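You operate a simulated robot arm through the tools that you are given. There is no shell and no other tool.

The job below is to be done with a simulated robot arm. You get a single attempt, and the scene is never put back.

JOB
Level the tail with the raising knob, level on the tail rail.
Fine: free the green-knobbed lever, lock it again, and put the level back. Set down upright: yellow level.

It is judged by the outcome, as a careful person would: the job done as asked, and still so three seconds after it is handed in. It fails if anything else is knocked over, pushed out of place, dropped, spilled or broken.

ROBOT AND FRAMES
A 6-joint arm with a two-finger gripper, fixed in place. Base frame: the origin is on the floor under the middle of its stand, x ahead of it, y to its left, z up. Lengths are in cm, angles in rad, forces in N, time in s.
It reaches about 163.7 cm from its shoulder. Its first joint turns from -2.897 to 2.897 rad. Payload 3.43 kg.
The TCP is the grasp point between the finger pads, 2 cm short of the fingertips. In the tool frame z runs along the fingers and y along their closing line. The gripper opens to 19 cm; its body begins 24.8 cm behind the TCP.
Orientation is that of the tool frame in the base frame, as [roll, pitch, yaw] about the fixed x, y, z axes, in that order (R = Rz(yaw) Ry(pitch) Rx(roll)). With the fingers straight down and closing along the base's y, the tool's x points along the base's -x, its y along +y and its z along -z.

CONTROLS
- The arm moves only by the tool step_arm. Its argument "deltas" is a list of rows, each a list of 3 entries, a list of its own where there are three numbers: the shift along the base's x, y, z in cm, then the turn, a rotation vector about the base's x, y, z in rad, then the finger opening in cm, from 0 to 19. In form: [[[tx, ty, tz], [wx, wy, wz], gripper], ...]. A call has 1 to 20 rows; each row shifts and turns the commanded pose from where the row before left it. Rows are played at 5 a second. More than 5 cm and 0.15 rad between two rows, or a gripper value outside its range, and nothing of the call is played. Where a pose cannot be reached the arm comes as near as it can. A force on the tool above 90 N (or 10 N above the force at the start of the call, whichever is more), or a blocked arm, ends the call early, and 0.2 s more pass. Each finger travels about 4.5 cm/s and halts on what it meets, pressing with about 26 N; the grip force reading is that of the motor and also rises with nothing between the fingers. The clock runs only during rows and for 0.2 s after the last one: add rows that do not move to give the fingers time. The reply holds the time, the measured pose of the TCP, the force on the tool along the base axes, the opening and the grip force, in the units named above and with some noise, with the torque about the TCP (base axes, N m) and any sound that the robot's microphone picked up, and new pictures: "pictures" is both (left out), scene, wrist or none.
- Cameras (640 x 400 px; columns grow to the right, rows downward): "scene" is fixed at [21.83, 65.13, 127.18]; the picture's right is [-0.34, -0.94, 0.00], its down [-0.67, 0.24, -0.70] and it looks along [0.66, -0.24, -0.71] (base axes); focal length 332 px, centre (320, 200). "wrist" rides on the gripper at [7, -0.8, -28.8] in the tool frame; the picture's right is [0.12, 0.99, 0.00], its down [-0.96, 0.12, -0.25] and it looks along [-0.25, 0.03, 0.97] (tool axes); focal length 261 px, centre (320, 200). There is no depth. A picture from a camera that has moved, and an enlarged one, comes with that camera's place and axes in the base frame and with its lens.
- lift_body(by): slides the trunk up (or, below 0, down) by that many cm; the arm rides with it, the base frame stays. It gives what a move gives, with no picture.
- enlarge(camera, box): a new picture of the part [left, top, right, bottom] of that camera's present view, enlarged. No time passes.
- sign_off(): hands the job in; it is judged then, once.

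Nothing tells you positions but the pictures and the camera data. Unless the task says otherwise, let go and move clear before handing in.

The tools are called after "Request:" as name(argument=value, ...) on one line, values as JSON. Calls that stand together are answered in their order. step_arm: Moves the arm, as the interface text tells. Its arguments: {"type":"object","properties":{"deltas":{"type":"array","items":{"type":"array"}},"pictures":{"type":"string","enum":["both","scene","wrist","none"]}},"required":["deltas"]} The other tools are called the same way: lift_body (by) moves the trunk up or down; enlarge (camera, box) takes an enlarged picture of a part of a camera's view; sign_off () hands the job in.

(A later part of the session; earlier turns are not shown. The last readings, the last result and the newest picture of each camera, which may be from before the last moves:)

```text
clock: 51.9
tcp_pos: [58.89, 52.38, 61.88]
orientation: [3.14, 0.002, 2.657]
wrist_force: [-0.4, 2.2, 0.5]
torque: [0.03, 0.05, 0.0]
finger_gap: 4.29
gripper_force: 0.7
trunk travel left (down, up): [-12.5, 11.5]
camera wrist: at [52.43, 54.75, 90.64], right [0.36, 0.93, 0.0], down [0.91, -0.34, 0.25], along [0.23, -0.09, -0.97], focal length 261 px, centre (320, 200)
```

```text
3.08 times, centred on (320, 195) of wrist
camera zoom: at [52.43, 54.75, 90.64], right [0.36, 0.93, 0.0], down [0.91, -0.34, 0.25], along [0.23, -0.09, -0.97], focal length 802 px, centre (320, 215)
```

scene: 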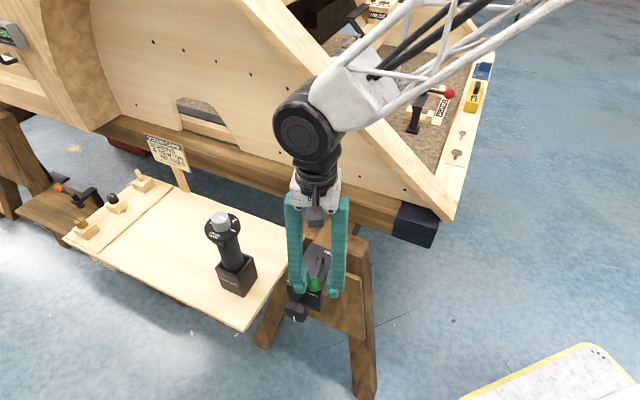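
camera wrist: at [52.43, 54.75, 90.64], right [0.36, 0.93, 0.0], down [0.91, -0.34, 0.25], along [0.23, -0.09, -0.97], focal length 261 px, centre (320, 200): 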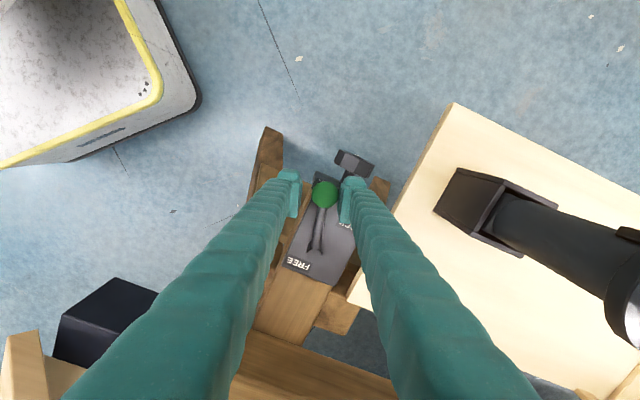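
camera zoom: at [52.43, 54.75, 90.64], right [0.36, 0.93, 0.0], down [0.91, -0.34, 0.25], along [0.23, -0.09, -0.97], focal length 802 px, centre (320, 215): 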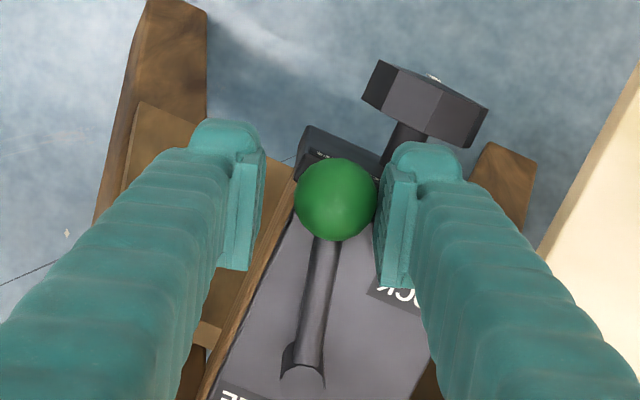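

The lever follows freely with only about 2 N of force. I'll continue the swing.

Request:
step_arm(deltas=[[[-0.332, -0.696, 0], [0, 0, 0.1], 4.2], [[-0.26, -0.724, 0], [0, 0, 0.1], 4.2], [[-0.186, -0.747, 0], [0, 0, 0.1], 4.2], [[-0.111, -0.76, 0], [0, 0, 0.1], 4.2], [[-0.034, -0.77, 0], [0, 0, 0.1], 4.2], [[0, 0, 0], [0, 0, 0], 4.2]], pictures="wrist")

Request:
enlarge(camera="wrist", box=[250, 130, 390, 260])

```text
clock: 53.3
tcp_pos: [58.04, 48.53, 61.75]
orientation: [3.14, 0.001, -3.123]
wrist_force: [0.6, 1.2, -0.1]
torque: [0.0, 0.0, 0.0]
finger_gap: 4.24
gripper_force: 0.6
trunk travel left (down, up): [-12.5, 11.5]
camera wrist: at [51.09, 47.52, 90.63], right [-0.14, 0.99, 0.0], down [0.96, 0.13, 0.25], along [0.25, 0.03, -0.97], focal length 261 px, centre (320, 200)
```

wrist: 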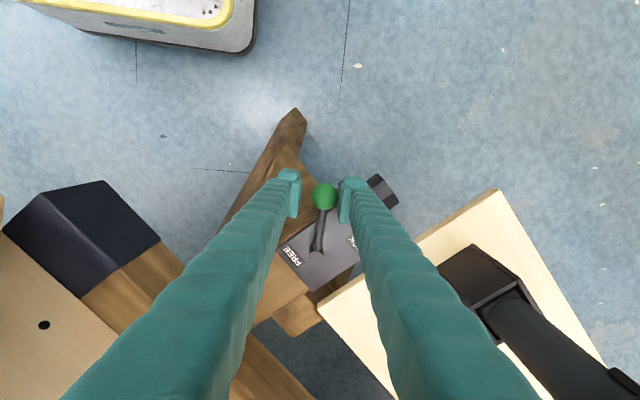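

```text
3.08 times, centred on (320, 195) of wrist
camera zoom: at [51.09, 47.52, 90.63], right [-0.14, 0.99, 0.0], down [0.96, 0.13, 0.25], along [0.25, 0.03, -0.97], focal length 802 px, centre (320, 215)
```

zoom: 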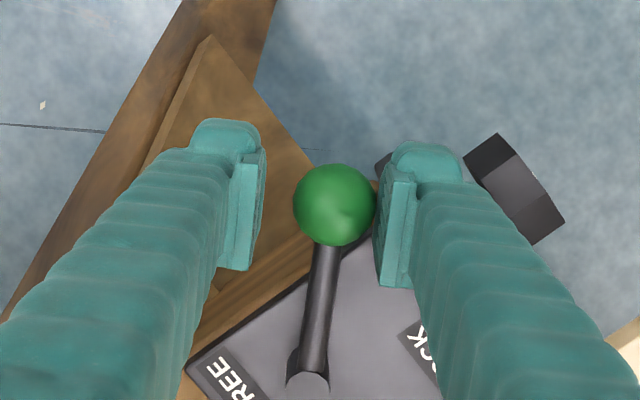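

Request:
step_arm(deltas=[[[0.043, -0.768, 0], [0, 0, 0.1], 4.2], [[0.119, -0.761, 0], [0, 0, 0.1], 4.2], [[0.195, -0.745, 0], [0, 0, 0.1], 4.2], [[0.267, -0.722, 0], [0, 0, 0.1], 4.2], [[0.339, -0.69, 0], [0, 0, 0.1], 4.2], [[0, 0, 0], [0, 0, 0], 4.2]], pictures="wrist")

Request:
enlarge(camera="wrist", box=[250, 130, 390, 260])

```text
clock: 54.7
tcp_pos: [58.93, 45.04, 61.82]
orientation: [3.141, 0.001, -2.625]
wrist_force: [-0.8, 0.6, -0.3]
torque: [0.01, -0.03, -0.01]
finger_gap: 4.27
gripper_force: 0.6
trunk travel left (down, up): [-12.5, 11.5]
camera wrist: at [53.38, 40.68, 90.61], right [-0.59, 0.8, 0.0], down [0.78, 0.58, 0.25], along [0.2, 0.15, -0.97], focal length 261 px, centre (320, 200)
```

wrist: 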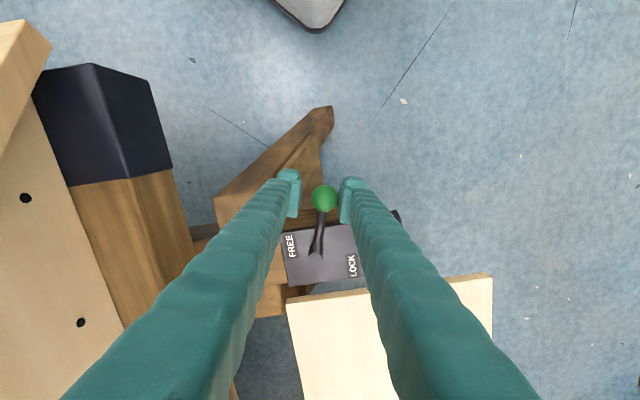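

```text
3.08 times, centred on (320, 195) of wrist
camera zoom: at [53.38, 40.68, 90.61], right [-0.59, 0.8, 0.0], down [0.78, 0.58, 0.25], along [0.2, 0.15, -0.97], focal length 802 px, centre (320, 215)
```

zoom: 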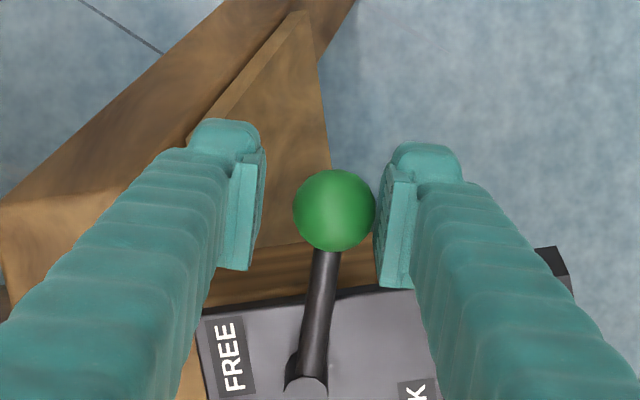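

Request:
step_arm(deltas=[[[0.405, -0.653, 0], [0, 0, 0.1], 4.2], [[0.468, -0.61, 0], [0, 0, 0.1], 4.2], [[0, 0, 0], [0, 0, 0], 4.2]], pictures="both")

Request:
enlarge(camera="wrist", box=[250, 130, 390, 260])

Request:
enlarge(camera="scene", box=[280, 220, 380, 320])

```text
clock: 55.5
tcp_pos: [59.89, 43.64, 61.85]
orientation: [3.14, 0.0, -2.425]
wrist_force: [0.1, 0.0, 0.7]
torque: [-0.01, 0.02, -0.03]
finger_gap: 4.23
gripper_force: 0.2
trunk travel left (down, up): [-12.5, 11.5]
camera wrist: at [55.16, 38.26, 90.57], right [-0.74, 0.67, 0.0], down [0.65, 0.72, 0.25], along [0.17, 0.18, -0.97], focal length 261 px, centre (320, 200)
```

scene: 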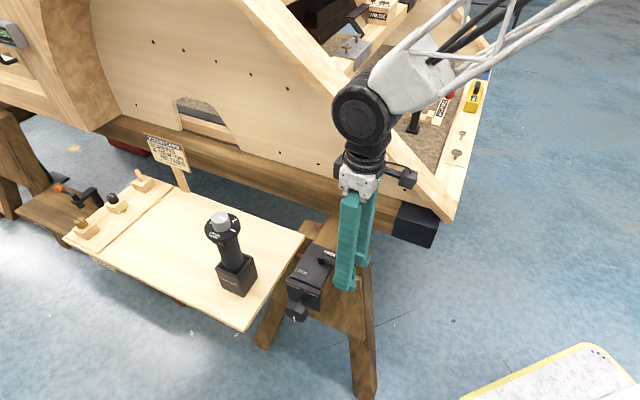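
wrist: 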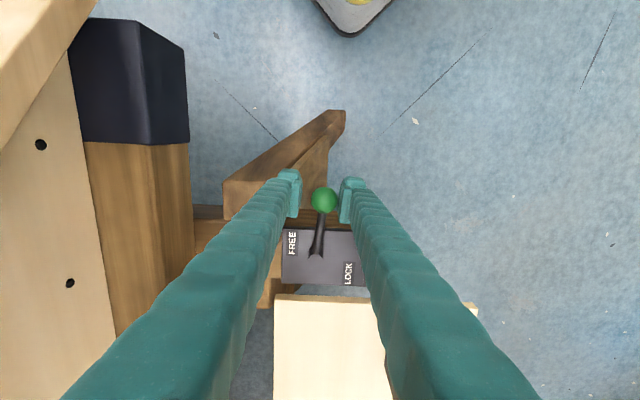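

```text
3.08 times, centred on (320, 195) of wrist
camera zoom: at [55.16, 38.26, 90.57], right [-0.74, 0.67, 0.0], down [0.65, 0.72, 0.25], along [0.17, 0.18, -0.97], focal length 802 px, centre (320, 215)
```

zoom: 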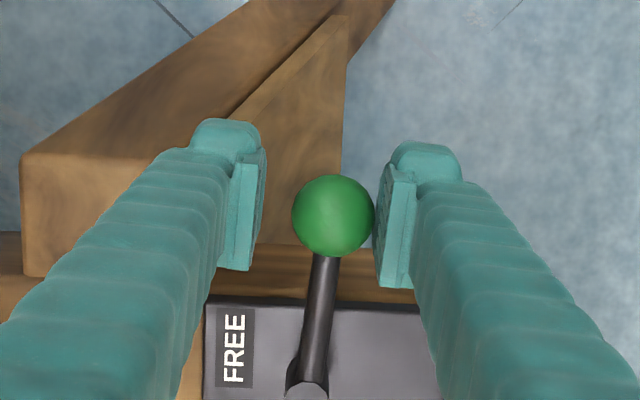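

```text
4.00 times, centred on (330, 270) of scene
camera zoom: at [21.83, 65.13, 127.18], right [-0.34, -0.94, 0.0], down [-0.67, 0.24, -0.7], along [0.66, -0.24, -0.71], focal length 1326 px, centre (280, -80)
```

zoom: 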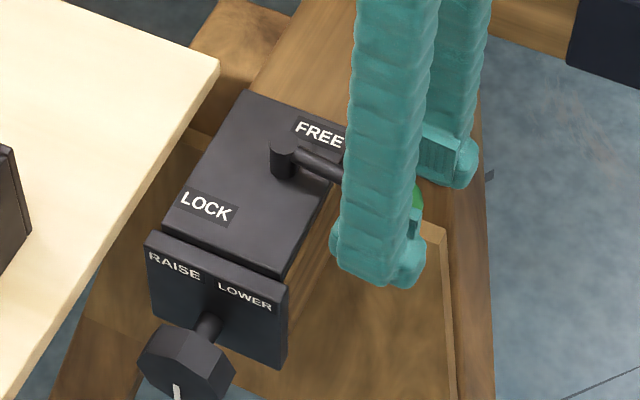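

Request:
step_arm(deltas=[[[0.266, -0.282, 0], [0, 0, 0.05], 4.2], [[0.265, -0.282, 0], [0, 0, 0.05], 4.2], [[0, 0, 0], [0, 0, 0], 4.2]], pictures="wrist")

Request:
enlarge(camera="wrist", box=[250, 130, 390, 260])

```text
clock: 56.3
tcp_pos: [60.36, 43.18, 61.87]
orientation: [-3.141, -0.001, -2.325]
wrist_force: [-3.1, 1.3, -0.4]
torque: [-0.02, 0.04, 0.01]
finger_gap: 4.34
gripper_force: 1.5
trunk travel left (down, up): [-12.5, 11.5]
camera wrist: at [56.27, 37.33, 90.66], right [-0.81, 0.59, 0.0], down [0.57, 0.78, 0.25], along [0.15, 0.2, -0.97], focal length 261 px, centre (320, 200)
```

wrist: 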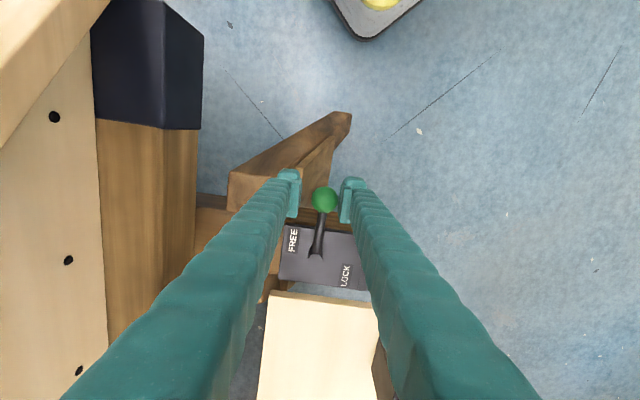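

```text
3.08 times, centred on (320, 195) of wrist
camera zoom: at [56.27, 37.33, 90.66], right [-0.81, 0.59, 0.0], down [0.57, 0.78, 0.25], along [0.15, 0.2, -0.97], focal length 802 px, centre (320, 215)
```

zoom: 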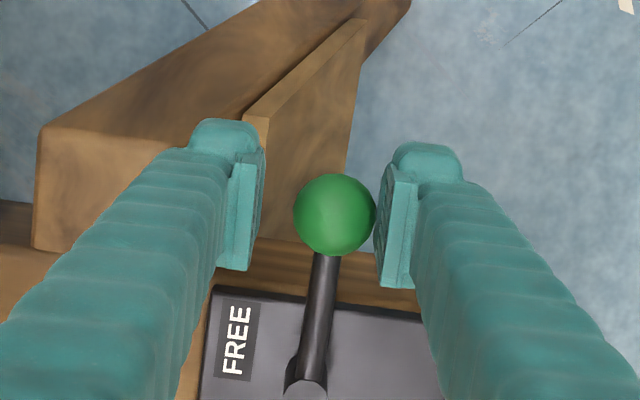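

Request:
step_arm(deltas=[[[0.292, -0.253, 0], [0, 0, 0.05], 4.2], [[0.292, -0.253, 0], [0, 0, 0.05], 4.2], [[0, 0, 0], [0, 0, 0], 4.2]], pictures="wrist")

Request:
enlarge(camera="wrist", box=[250, 130, 390, 260])

```text
clock: 57.1
tcp_pos: [60.92, 42.66, 61.95]
orientation: [3.14, 0.003, -2.226]
wrist_force: [-14.1, 20.9, -1.8]
torque: [0.12, 0.05, -0.13]
finger_gap: 5.57
gripper_force: 11.9
trunk travel left (down, up): [-12.5, 11.5]
camera wrist: at [57.44, 36.42, 90.69], right [-0.86, 0.51, 0.0], down [0.49, 0.83, 0.25], along [0.13, 0.21, -0.97], focal length 261 px, centre (320, 200)
```

wrist: 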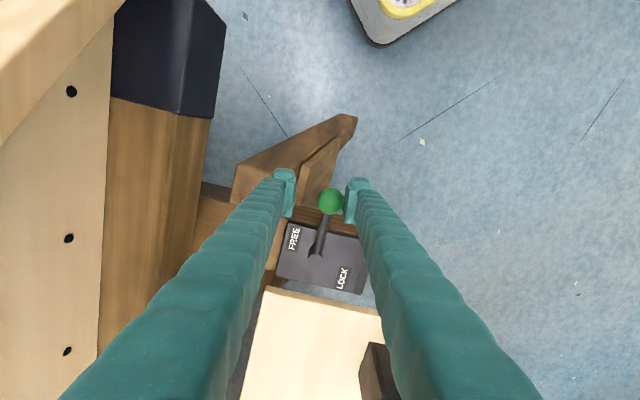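

```text
3.08 times, centred on (320, 195) of wrist
camera zoom: at [57.44, 36.42, 90.69], right [-0.86, 0.51, 0.0], down [0.49, 0.83, 0.25], along [0.13, 0.21, -0.97], focal length 802 px, centre (320, 215)
```

zoom: 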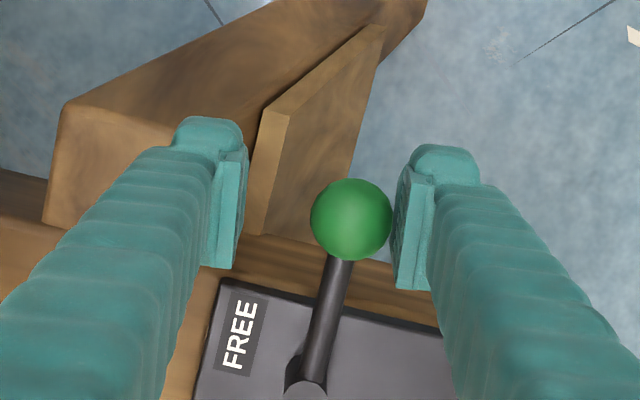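

The force rose to 25 N and the lever no longer moves, so it is at its FREE stop. I'll back off and lift clear.

Request:
step_arm(deltas=[[[-0.292, 0.253, 0], [0, 0, -0.05], 4.6], [[-0.15, 0.13, 0], [0, 0, 0], 5], [[0, 0, 3], [0, 0, 0], 5], [[0, 0, 4.5], [0, 0, 0], 5], [[0, 0, 4.5], [0, 0, 0], 5], [[0, 0, 4.5], [0, 0, 0], 5]], pictures="both")

Request:
enlarge(camera="scene", box=[280, 220, 380, 320])

Request:
enlarge(camera="wrist", box=[240, 120, 400, 280])

```text
clock: 58.5
tcp_pos: [60.75, 43.21, 78.56]
orientation: [3.141, 0.0, -2.276]
wrist_force: [0.7, 0.0, -0.5]
torque: [-0.08, 0.11, 0.02]
finger_gap: 5.03
gripper_force: 0.0
trunk travel left (down, up): [-12.5, 11.5]
camera wrist: at [57.01, 37.13, 107.31], right [-0.83, 0.55, 0.0], down [0.54, 0.81, 0.25], along [0.14, 0.21, -0.97], focal length 261 px, centre (320, 200)
```

scene: 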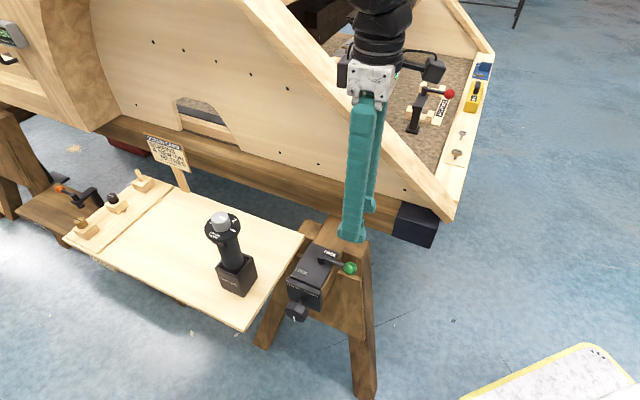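
wrist: 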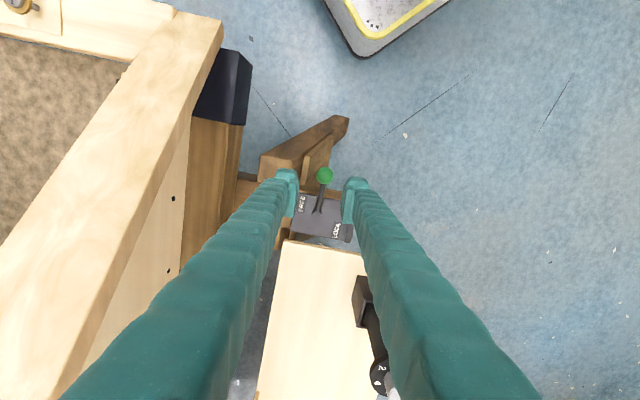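

```text
4.00 times, centred on (330, 270) of scene
camera zoom: at [21.83, 65.13, 127.18], right [-0.34, -0.94, 0.0], down [-0.67, 0.24, -0.7], along [0.66, -0.24, -0.71], focal length 1326 px, centre (280, -80)
```

zoom: 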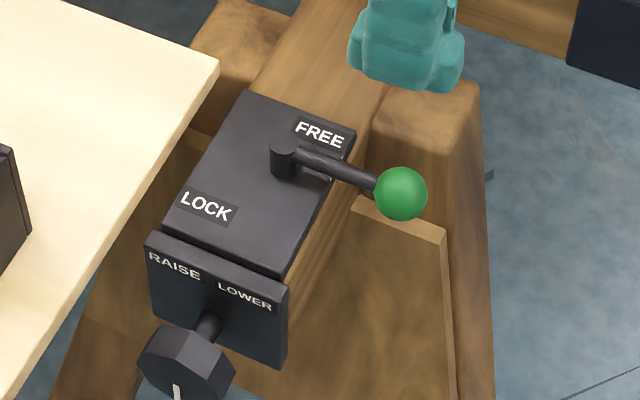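

```text
2.50 times, centred on (320, 200) of wrist
camera zoom: at [57.01, 37.13, 107.31], right [-0.83, 0.55, 0.0], down [0.54, 0.81, 0.25], along [0.14, 0.21, -0.97], focal length 652 px, centre (320, 200)
```

zoom: 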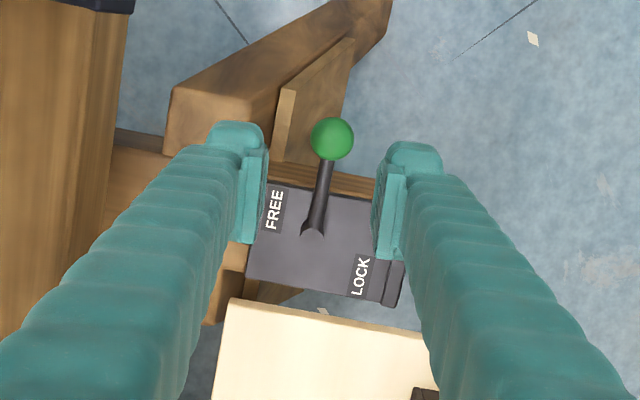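

The lever stays at FREE. To turn the knob I need the hand horizontal, pointing along the knob's axis at (57.8, 57.9, 53.2), so I'll test that pose in free air in front of the jack first.

Request:
step_arm(deltas=[[[-2.34, 3.85, 0.2], [0, 0, -0.08], 7], [[-2.34, 3.85, 0.2], [0, 0, 0], 7], [[-2.34, 3.85, 0.2], [0, 0, 0], 7], [[-2.34, 3.85, 0.2], [0, 0, 0], 7], [[-2.34, 3.85, 0.2], [0, 0, 0], 7], [[-2.34, 3.85, 0.2], [0, 0, 0], 7], [[-2.34, 3.85, 0.2], [0, 0, 0], 7], [[-2.34, 3.85, 0.2], [0, 0, 0], 7], [[0, 0, 0], [-0.1, -0.1, 0], 7], [[0, 0, 0], [-0.1, -0.1, 0], 7], [[0, 0, 0], [-0.1, -0.1, 0], 7], [[0, 0, 0], [-0.1, -0.1, 0], 7], [[0, 0, 0], [-0.1, -0.1, 0], 7], [[0, 0, 0], [-0.1, -0.1, 0], 7]], pictures="both")

```text
clock: 61.5
tcp_pos: [41.85, 74.08, 79.94]
orientation: [-2.29, -0.001, -2.357]
wrist_force: [-0.6, 0.0, 0.0]
torque: [-0.12, 0.04, -0.13]
finger_gap: 6.98
gripper_force: 0.1
trunk travel left (down, up): [-12.5, 11.5]
camera wrist: at [22.1, 83.9, 99.52], right [-0.55, 0.38, -0.75], down [0.49, 0.87, 0.07], along [0.67, -0.33, -0.66], focal length 261 px, centre (320, 200)
```

scene: 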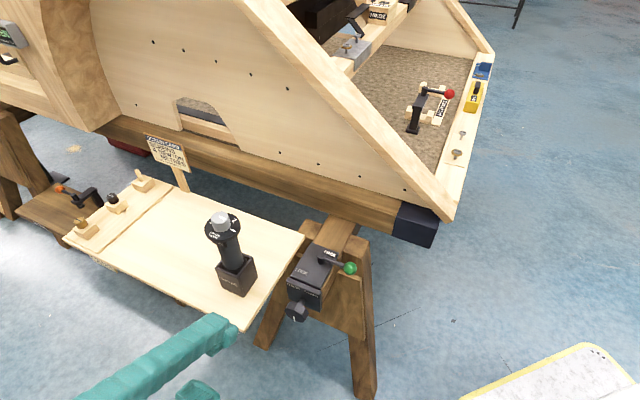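
wrist: 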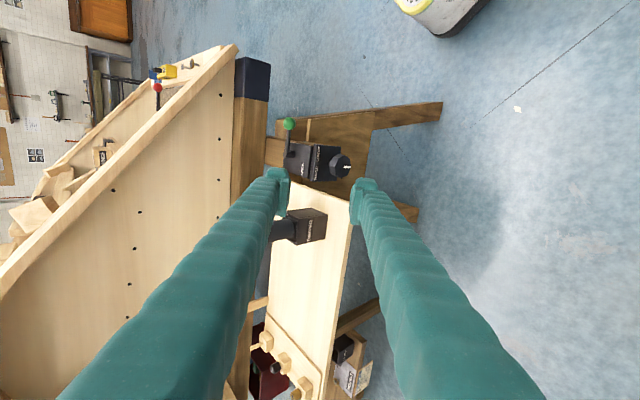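

Request:
enlarge(camera="wrist", box=[270, 110, 390, 210])

Request:
enlarge(camera="wrist", box=[130, 40, 230, 120])

```text
4.00 times, centred on (330, 160) of wrist
camera zoom: at [22.1, 83.9, 99.52], right [-0.55, 0.38, -0.75], down [0.49, 0.87, 0.07], along [0.67, -0.33, -0.66], focal length 1043 px, centre (280, 360)
```

zoom: 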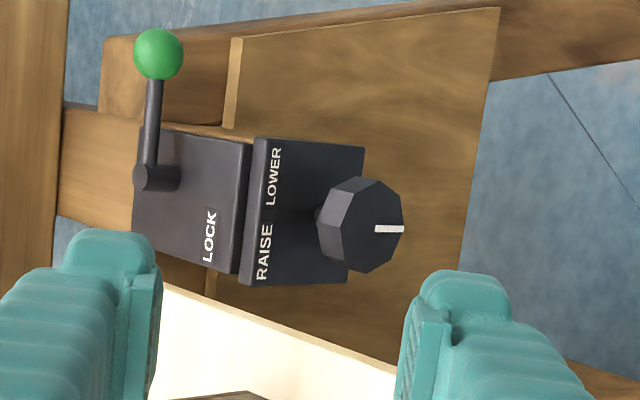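

```text
5.00 times, centred on (180, 80) of wrist
camera zoom: at [22.1, 83.9, 99.52], right [-0.55, 0.38, -0.75], down [0.49, 0.87, 0.07], along [0.67, -0.33, -0.66], focal length 1303 px, centre (1020, 800)
```

zoom: 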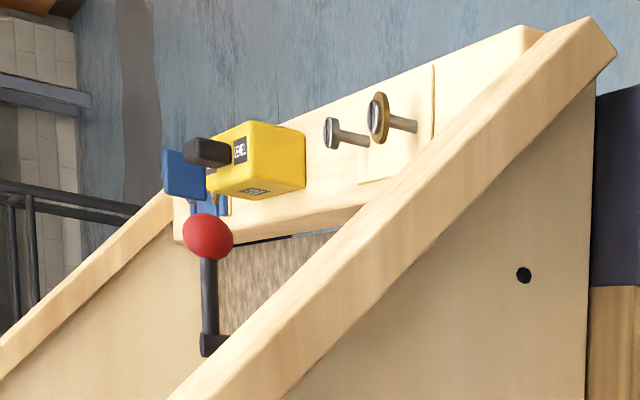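

The knob is an octagon with its white mark pointing down, and RAISE is on the left as seen from the front. I'll bring the hand fully horizontal and look at the knob face-on.

Request:
step_arm(deltas=[[[0, 0, -1], [-0.1021, -0.1021, 0], 9], [[0, 0, -1], [-0.1021, -0.1021, 0], 9], [[0, 0, -1], [-0.1021, -0.1021, 0], 9], [[0, 0, -1], [-0.1021, -0.1021, 0], 9], [[0, 0, -1], [-0.1021, -0.1021, 0], 9]], pictures="both")

```text
clock: 62.7
tcp_pos: [42.94, 72.21, 73.95]
orientation: [-1.587, -0.002, -2.334]
wrist_force: [0.1, -0.1, 1.0]
torque: [0.01, -0.01, 0.04]
finger_gap: 9.0
gripper_force: 0.0
out of reach, approached as far as the arm can: row 5
trunk travel left (down, up): [-12.5, 11.5]
camera wrist: at [17.35, 86.95, 75.27], right [-0.09, -0.08, -0.99], down [0.48, 0.87, -0.11], along [0.87, -0.49, -0.05], focal length 261 px, centre (320, 200)
```

scene: 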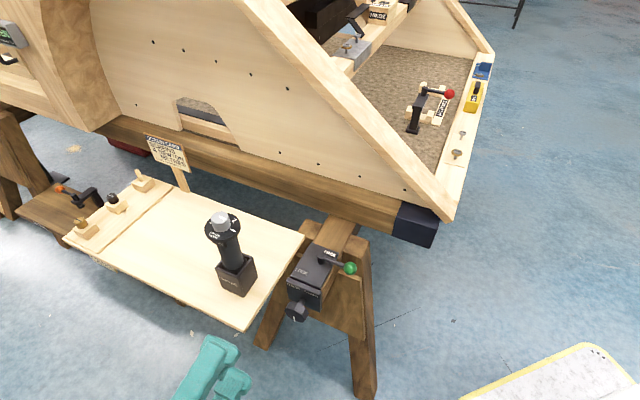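
wrist: 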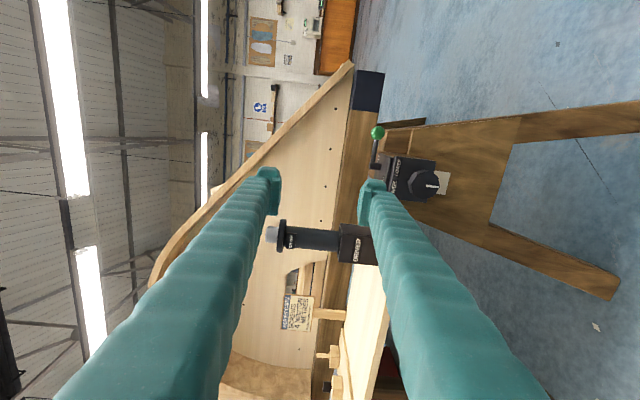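

Request:
step_arm(deltas=[[[2.25, -2.1, -1], [0, 0, 0], 9], [[2.25, -2.2, -1], [0, 0, 0], 9], [[2.25, -2.2, -1], [0, 0, 0], 9], [[2.25, -2.2, -1], [-0.0115, -0.0115, -0.022], 9]], pictures="both")

Request:
enlarge(camera="wrist", box=[340, 110, 480, 220])

```text
clock: 63.7
tcp_pos: [51.73, 63.22, 69.85]
orientation: [-1.556, 0.0, -2.376]
wrist_force: [-0.4, 0.0, -0.5]
torque: [0.05, 0.02, 0.07]
finger_gap: 9.02
gripper_force: 0.0
trunk travel left (down, up): [-12.5, 11.5]
camera wrist: at [26.86, 79.04, 70.35], right [-0.08, -0.09, -0.99], down [0.52, 0.84, -0.12], along [0.85, -0.53, -0.01], focal length 261 px, centre (320, 200)
```

scene: 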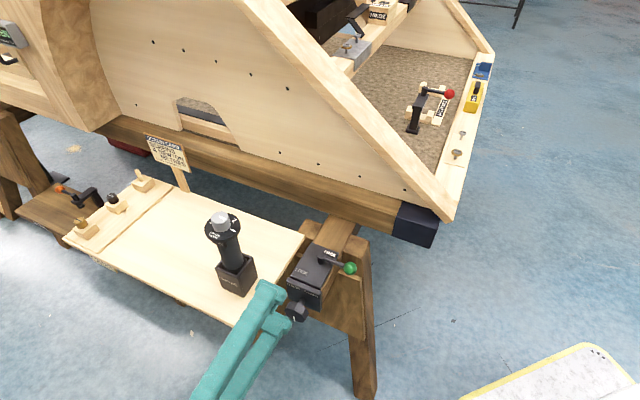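
wrist: 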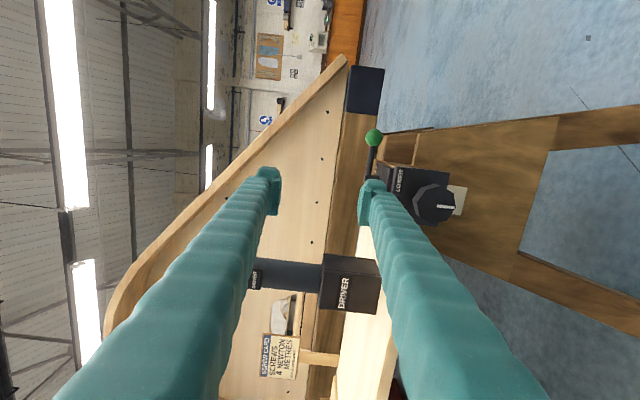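

```text
3.64 times, centred on (410, 165) of wrist
camera zoom: at [26.86, 79.04, 70.35], right [-0.08, -0.09, -0.99], down [0.52, 0.84, -0.12], along [0.85, -0.53, -0.01], focal length 948 px, centre (-7, 327)
```

zoom: 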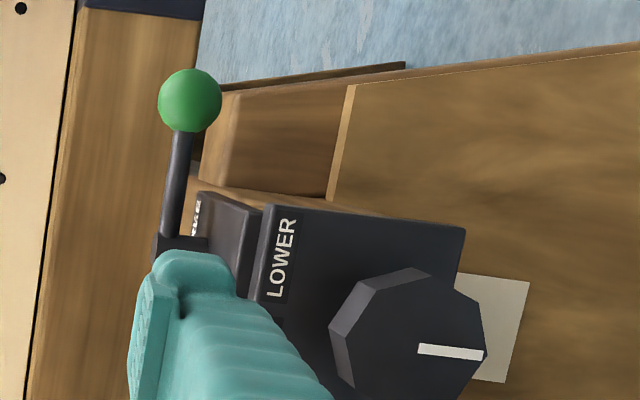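

Request:
step_arm(deltas=[[[0.1, 0.1, -4], [0.0103, 0.0103, 0.02], 9], [[0.1, 0.1, -4], [0, 0, 0], 9], [[0, 0, -4], [0, 0, 0], 9], [[0, 0, -4], [0, 0, 0], 9]], pictures="both")

Request:
enlarge(camera="wrist", box=[260, 120, 400, 240])

Request:
enlarge(camera="scene", box=[220, 250, 360, 380])

```text
clock: 64.7
tcp_pos: [51.99, 63.77, 53.45]
orientation: [-1.569, -0.001, -2.357]
wrist_force: [0.4, 0.7, -1.0]
torque: [-0.03, 0.0, -0.03]
finger_gap: 9.01
gripper_force: 0.0
trunk travel left (down, up): [-12.5, 11.5]
camera wrist: at [26.85, 78.97, 54.39], right [-0.08, -0.09, -0.99], down [0.51, 0.85, -0.12], along [0.86, -0.51, -0.03], focal length 261 px, centre (320, 200)
```

scene: 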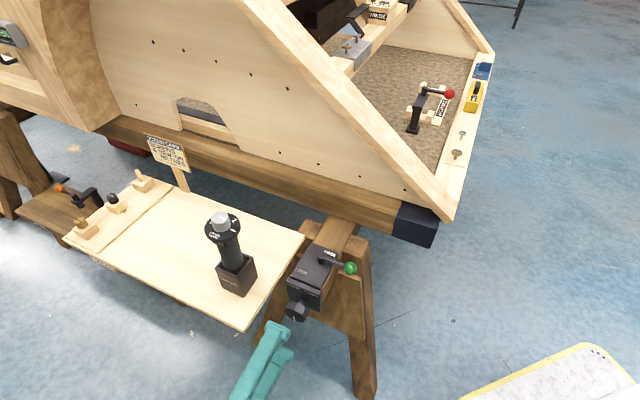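
wrist: 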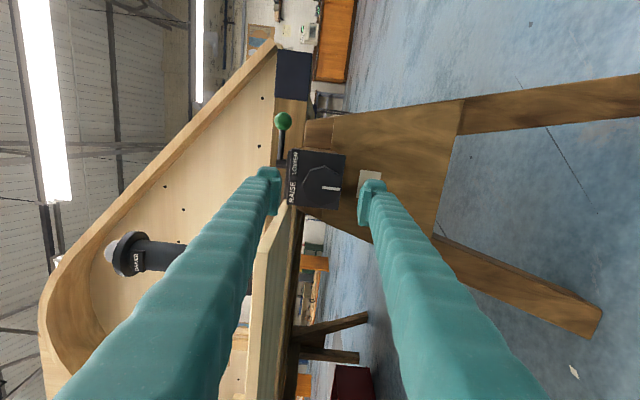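

```text
3.33 times, centred on (330, 180) of wrist
camera zoom: at [26.85, 78.97, 54.39], right [-0.08, -0.09, -0.99], down [0.51, 0.85, -0.12], along [0.86, -0.51, -0.03], focal length 869 px, centre (287, 267)
```

zoom: 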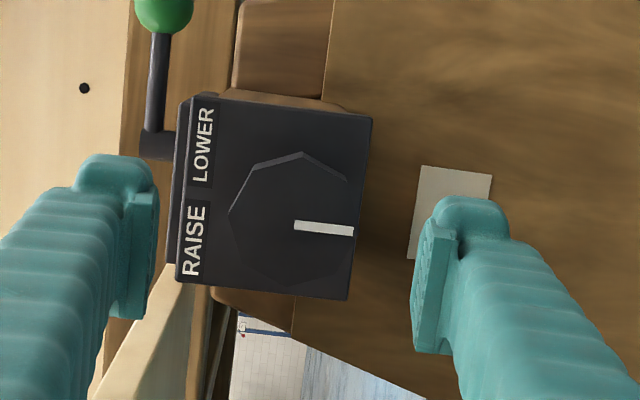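

```text
3.08 times, centred on (290, 315) of scene
camera zoom: at [21.83, 65.13, 127.18], right [-0.34, -0.94, 0.0], down [-0.67, 0.24, -0.7], along [0.66, -0.24, -0.71], focal length 1020 px, centre (412, -154)
```

zoom: 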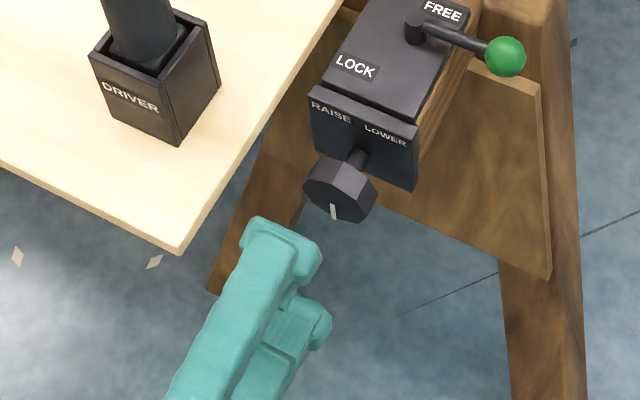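

The head-on view shows the octagon's corners at the top, bottom and sides, with its face near u ≈ 0.3, w ≈ 82, z ≈ 53.3. I'll roll the hand 22.5° clockwise to line the pads up with the flats, then move in around the knob.

Request:
step_arm(deltas=[[[0, 0, 0], [0.0926, -0.0926, 0], 8.4], [[0, 0, 0], [0.0926, -0.0926, 0], 8.4], [[0, 0, 0], [0.0926, -0.0926, 0], 8.4], [[1.5, -1.4, -0.1], [0, 0, 0], 8.4], [[1.5, -1.4, -0.1], [0, 0, 0], 8.4]], pictures="both")

Request:
enlarge(camera="wrist", box=[260, 120, 400, 240])

Request:
enlarge(camera="scene", box=[220, 250, 360, 380])

```text
clock: 65.9
tcp_pos: [55.08, 60.69, 53.77]
orientation: [-1.57, 0.394, -2.357]
wrist_force: [-0.1, 0.7, -0.2]
torque: [0.02, -0.02, 0.0]
finger_gap: 8.43
gripper_force: 0.0
trunk travel left (down, up): [-12.5, 11.5]
camera wrist: at [30.01, 76.2, 51.81], right [0.19, 0.19, -0.96], down [0.48, 0.83, 0.26], along [0.85, -0.52, 0.07], focal length 261 px, centre (320, 200)
```

scene: 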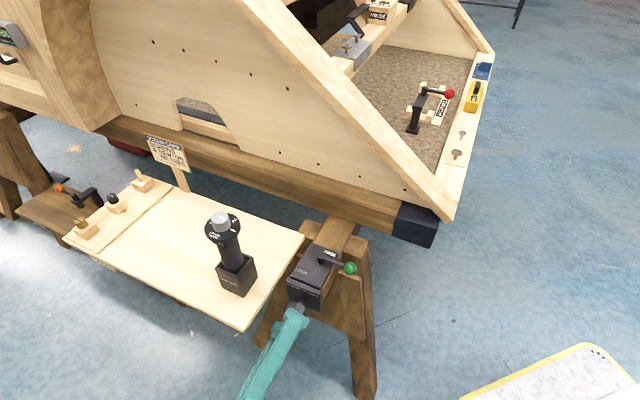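
wrist: 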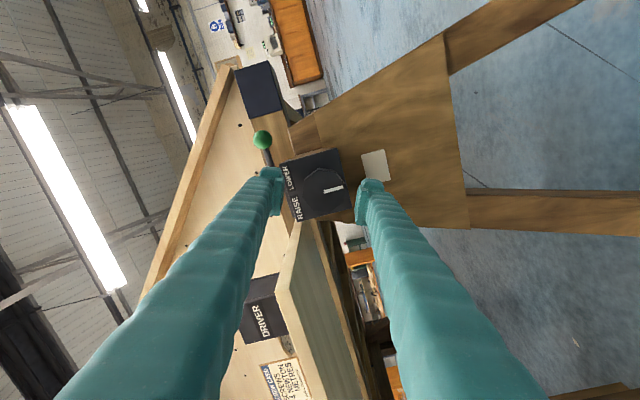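

```text
3.33 times, centred on (330, 180) of wrist
camera zoom: at [30.01, 76.2, 51.81], right [0.19, 0.19, -0.96], down [0.48, 0.83, 0.26], along [0.85, -0.52, 0.07], focal length 869 px, centre (287, 267)
```

zoom: 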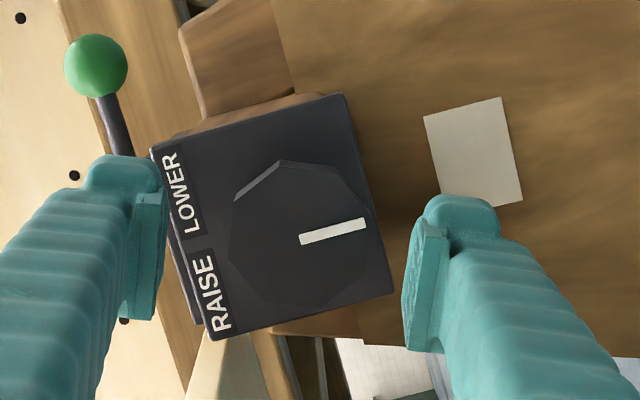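

```text
3.08 times, centred on (290, 315) of scene
camera zoom: at [21.83, 65.13, 127.18], right [-0.34, -0.94, 0.0], down [-0.67, 0.24, -0.7], along [0.66, -0.24, -0.71], focal length 1020 px, centre (412, -154)
```

zoom: 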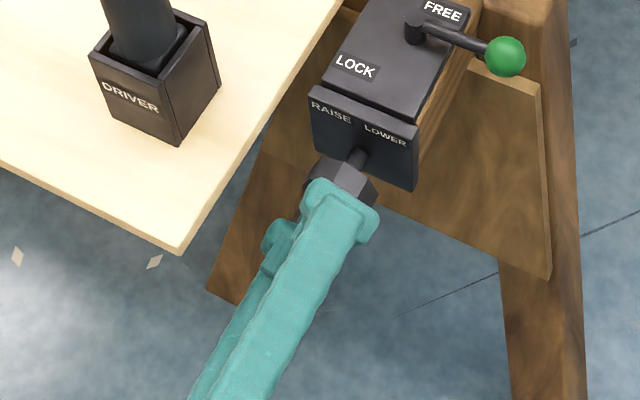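

Request:
step_arm(deltas=[[[0.9, -0.8, -0.45], [0, 0, 0], 8.4], [[0.95, -0.85, 0], [0, 0, 0], 8.4], [[0.95, -0.88, 0], [0, 0, 0], 8.4], [[0, 0, 0], [0, 0, 0], 8.4]], pictures="both")

Request:
enlarge(camera="wrist", box=[260, 120, 400, 240])

Request:
enlarge(camera="scene", box=[250, 260, 340, 350])

```text
clock: 66.9
tcp_pos: [57.87, 58.21, 53.18]
orientation: [-1.571, 0.394, -2.356]
wrist_force: [-0.3, -0.9, 0.1]
torque: [0.01, 0.01, -0.02]
finger_gap: 8.41
gripper_force: 0.1
trunk travel left (down, up): [-12.5, 11.5]
camera wrist: at [32.78, 73.71, 51.46], right [0.19, 0.19, -0.96], down [0.49, 0.83, 0.26], along [0.85, -0.52, 0.07], focal length 261 px, centre (320, 200)
```

scene: 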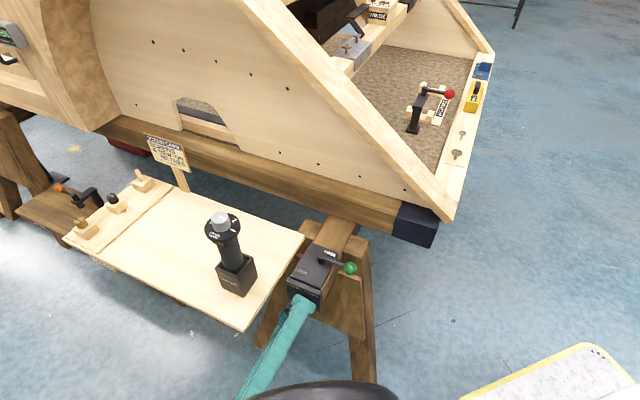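
wrist: 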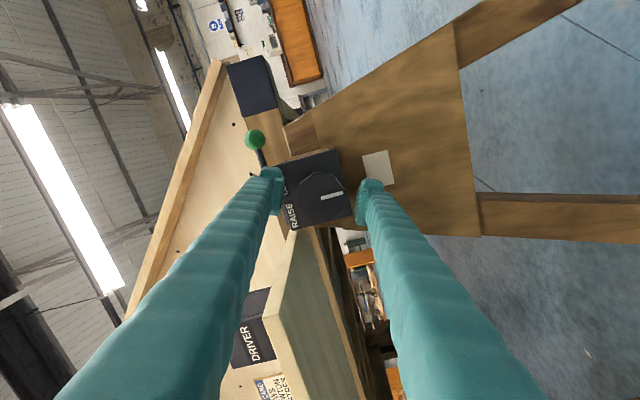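

```text
3.33 times, centred on (330, 180) of wrist
camera zoom: at [32.78, 73.71, 51.46], right [0.19, 0.19, -0.96], down [0.49, 0.83, 0.26], along [0.85, -0.52, 0.07], focal length 869 px, centre (287, 267)
```

zoom: 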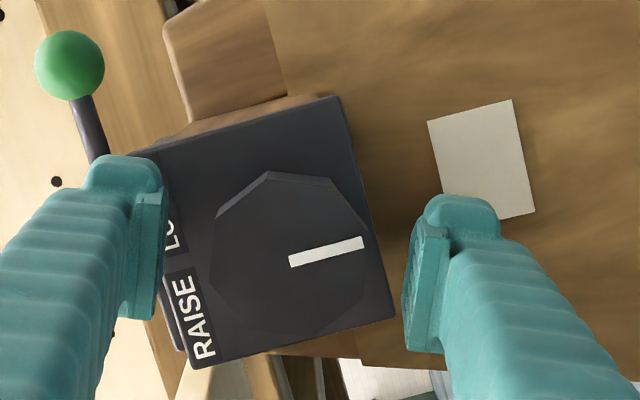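

```text
4.44 times, centred on (295, 305) of scene
camera zoom: at [21.83, 65.13, 127.18], right [-0.34, -0.94, 0.0], down [-0.67, 0.24, -0.7], along [0.66, -0.24, -0.71], focal length 1474 px, centre (431, -267)
```

zoom: 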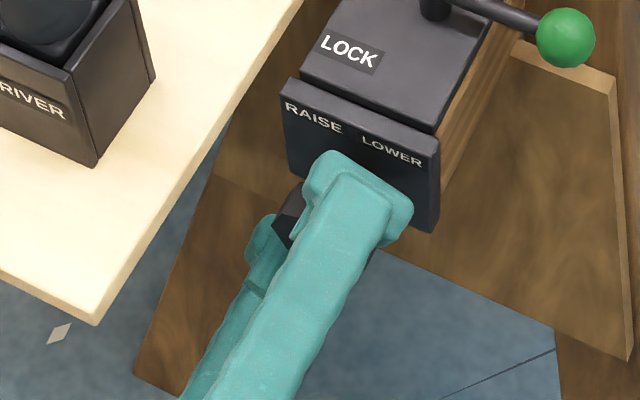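

The knob sits between the pads, aligned with its flats. I'll close on it now.

Request:
step_arm(deltas=[[[0, 0, 0], [0, 0, 0], 7], [[0, 0, 0], [0, 0, 0], 5.8], [[0, 0, 0], [0, 0, 0], 5], [[0, 0, 0], [0, 0, 0], 4.5], [[0, 0, 0], [0, 0, 0], 4.5]], pictures="wrist")

Request:
enlarge(camera="wrist", box=[260, 120, 400, 240])

```text
clock: 68.1
tcp_pos: [57.8, 58.34, 53.26]
orientation: [-1.57, 0.392, -2.357]
wrist_force: [3.9, 2.5, -8.0]
torque: [0.08, 0.05, 0.18]
finger_gap: 5.21
gripper_force: 45.1
trunk travel left (down, up): [-12.5, 11.5]
camera wrist: at [32.8, 73.73, 51.4], right [0.19, 0.19, -0.96], down [0.49, 0.83, 0.26], along [0.85, -0.52, 0.07], focal length 261 px, centre (320, 200)
```

wrist: 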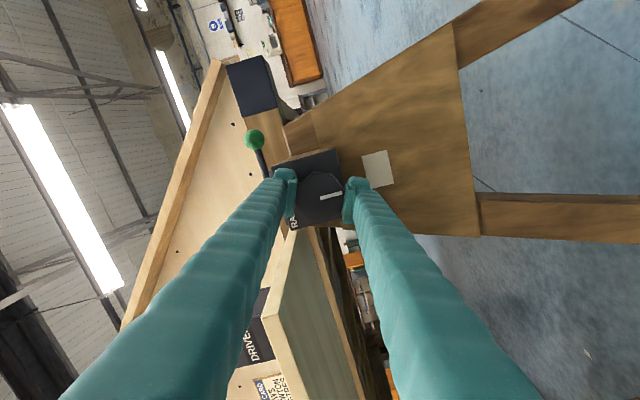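

```text
3.33 times, centred on (330, 180) of wrist
camera zoom: at [32.8, 73.73, 51.4], right [0.19, 0.19, -0.96], down [0.49, 0.83, 0.26], along [0.85, -0.52, 0.07], focal length 869 px, centre (287, 267)
```

zoom: 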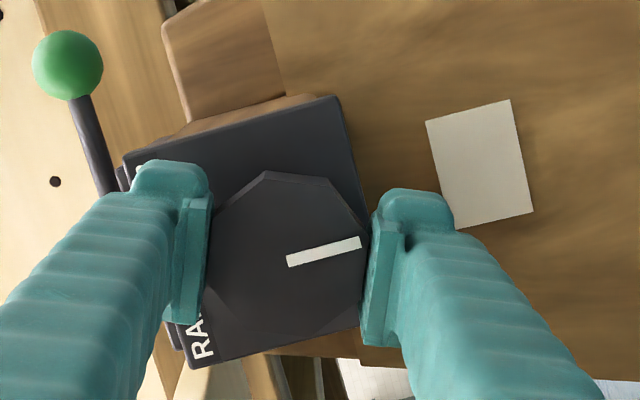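

Request:
step_arm(deltas=[[[0.03, 0.03, -0.1], [0, 0, 0], 4.5], [[0, 0, 0], [-0.0694, 0.0694, 0], 4.5], [[0, 0, 0], [-0.0694, 0.0694, 0], 4.5], [[0, 0, 0], [-0.0694, 0.0694, 0], 4.5], [[0, 0, 0], [0, 0, 0], 4.5]], pictures="wrist")

Request:
enlarge(camera="wrist", box=[260, 120, 400, 240])

```text
clock: 69.3
tcp_pos: [57.85, 58.4, 53.17]
orientation: [-1.571, 0.096, -2.356]
wrist_force: [-1.8, 1.6, -20.7]
torque: [0.21, 0.18, 0.13]
finger_gap: 5.23
gripper_force: 45.5
trunk travel left (down, up): [-12.5, 11.5]
camera wrist: at [32.63, 73.56, 53.45], right [-0.02, -0.02, -1.0], down [0.51, 0.86, -0.02], along [0.86, -0.51, -0.01], focal length 261 px, centre (320, 200)
```

wrist: 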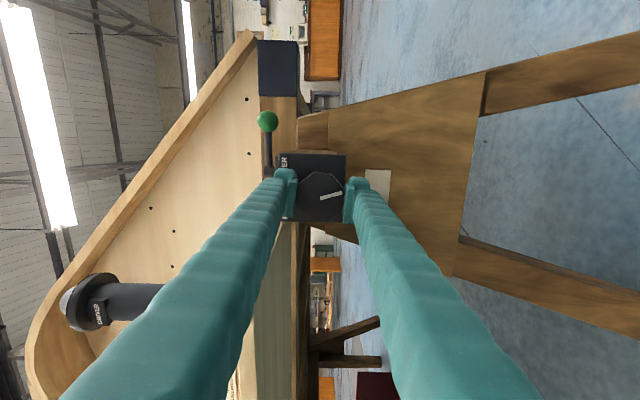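

```text
3.33 times, centred on (330, 180) of wrist
camera zoom: at [32.63, 73.56, 53.45], right [-0.02, -0.02, -1.0], down [0.51, 0.86, -0.02], along [0.86, -0.51, -0.01], focal length 869 px, centre (287, 267)
```

zoom: 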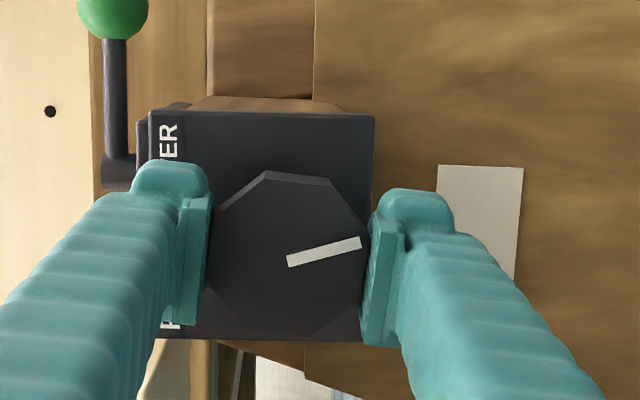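

Request:
step_arm(deltas=[[[0, 0, -0.3], [0, 0, 0], 4.5], [[0, 0, 0], [0, 0, 0], 4.5]], pictures="none")

```text
clock: 69.9
tcp_pos: [57.79, 58.39, 53.31]
orientation: [-1.57, 0.098, -2.355]
wrist_force: [0.3, 2.8, 8.5]
torque: [-0.13, -0.14, -0.22]
finger_gap: 5.23
gripper_force: 44.9
trunk travel left (down, up): [-12.5, 11.5]
```

Request:
step_arm(deltas=[[[0, 0, 0.08], [-0.0694, 0.0694, 0], 4.5], [[0, 0, 0], [-0.0694, 0.0694, 0], 4.5], [[0, 0, 0], [-0.0694, 0.0694, 0], 4.5], [[0, 0, 0], [-0.0694, 0.0694, 0], 4.5], [[0, 0, 0], [-0.0694, 0.0694, 0], 4.5], [[0, 0, 0], [0, 0, 0], 4.5]], pictures="both")

Request:
enlarge(camera="wrist", box=[260, 120, 400, 240])

```text
clock: 71.3
tcp_pos: [57.89, 58.33, 53.22]
orientation: [-1.567, -0.395, -2.355]
wrist_force: [6.6, 10.9, 20.4]
torque: [-0.1, -0.08, 0.1]
finger_gap: 5.21
gripper_force: 44.6
trunk travel left (down, up): [-12.5, 11.5]
camera wrist: at [33.25, 74.17, 56.64], right [-0.35, -0.35, -0.87], down [0.42, 0.77, -0.48], along [0.84, -0.53, -0.12], focal length 261 px, centre (320, 200)
```

scene: 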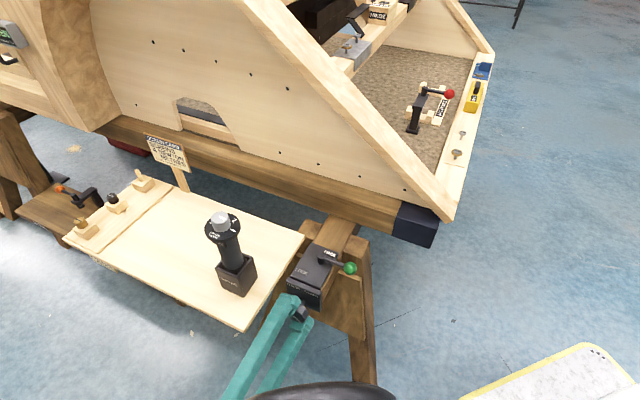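
wrist: 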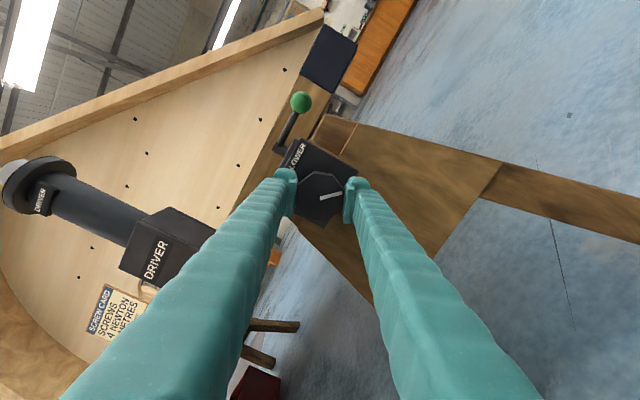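

```text
3.33 times, centred on (330, 180) of wrist
camera zoom: at [33.25, 74.17, 56.64], right [-0.35, -0.35, -0.87], down [0.42, 0.77, -0.48], along [0.84, -0.53, -0.12], focal length 869 px, centre (287, 267)
```

zoom: 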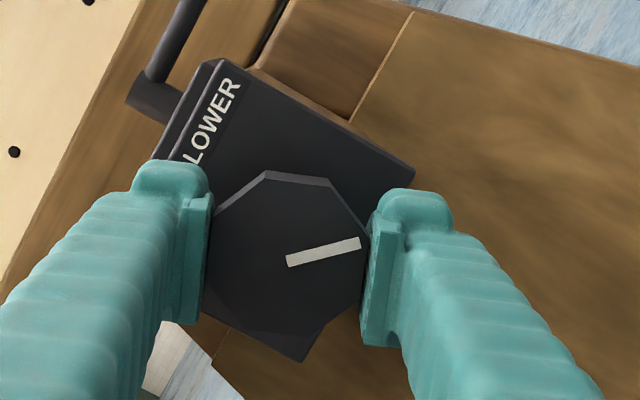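

The knob has turned 45° counter-clockwise with very little torque. I'll release, back out, and check the display before turning any further.

Request:
step_arm(deltas=[[[0, 0, 0], [0, 0, 0], 6], [[0, 0, 0], [0, 0, 0], 7.5], [[0, 0, 0], [0, 0, 0], 8.4], [[-2, 2, 0], [0, 0, 0], 8.4], [[-2, 2, 0], [0, 0, 0], 8.4], [[-2, 2, 0], [0, 0, 0], 8.4]], pictures="both")

Request:
enlarge(camera="wrist", box=[260, 120, 400, 240])

```text
clock: 72.7
tcp_pos: [51.78, 64.29, 53.18]
orientation: [-1.57, -0.394, -2.359]
wrist_force: [-0.1, -0.7, 0.5]
torque: [0.06, 0.04, 0.0]
finger_gap: 8.37
gripper_force: 0.0
trunk travel left (down, up): [-12.5, 11.5]
camera wrist: at [27.28, 80.19, 56.59], right [-0.35, -0.35, -0.87], down [0.42, 0.77, -0.48], along [0.84, -0.53, -0.12], focal length 261 px, centre (320, 200)
```

scene: 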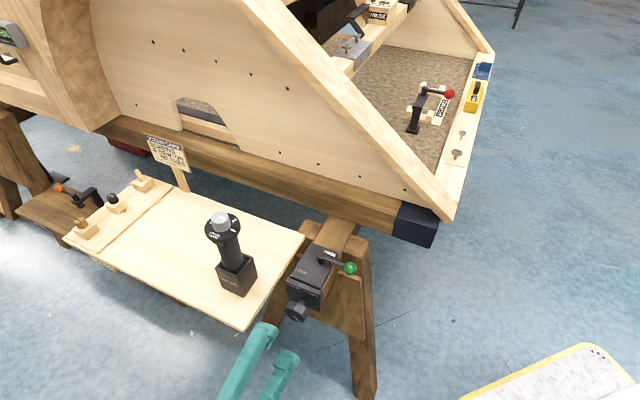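
wrist: 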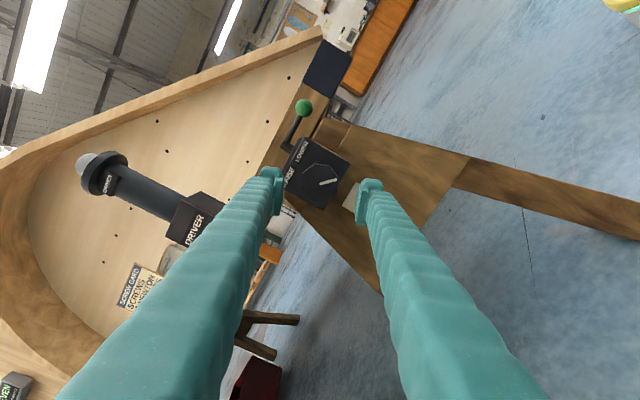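

```text
3.33 times, centred on (330, 180) of wrist
camera zoom: at [27.28, 80.19, 56.59], right [-0.35, -0.35, -0.87], down [0.42, 0.77, -0.48], along [0.84, -0.53, -0.12], focal length 869 px, centre (287, 267)
```

zoom: 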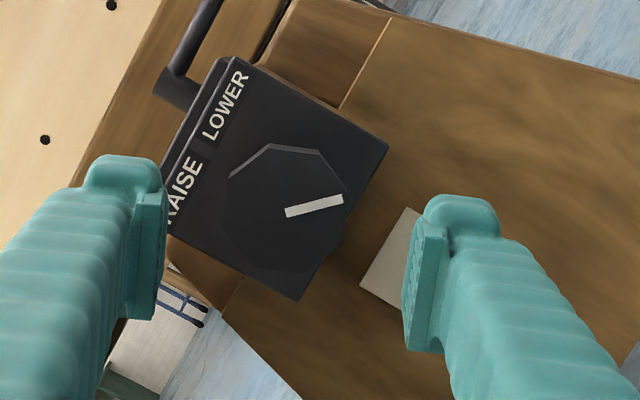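

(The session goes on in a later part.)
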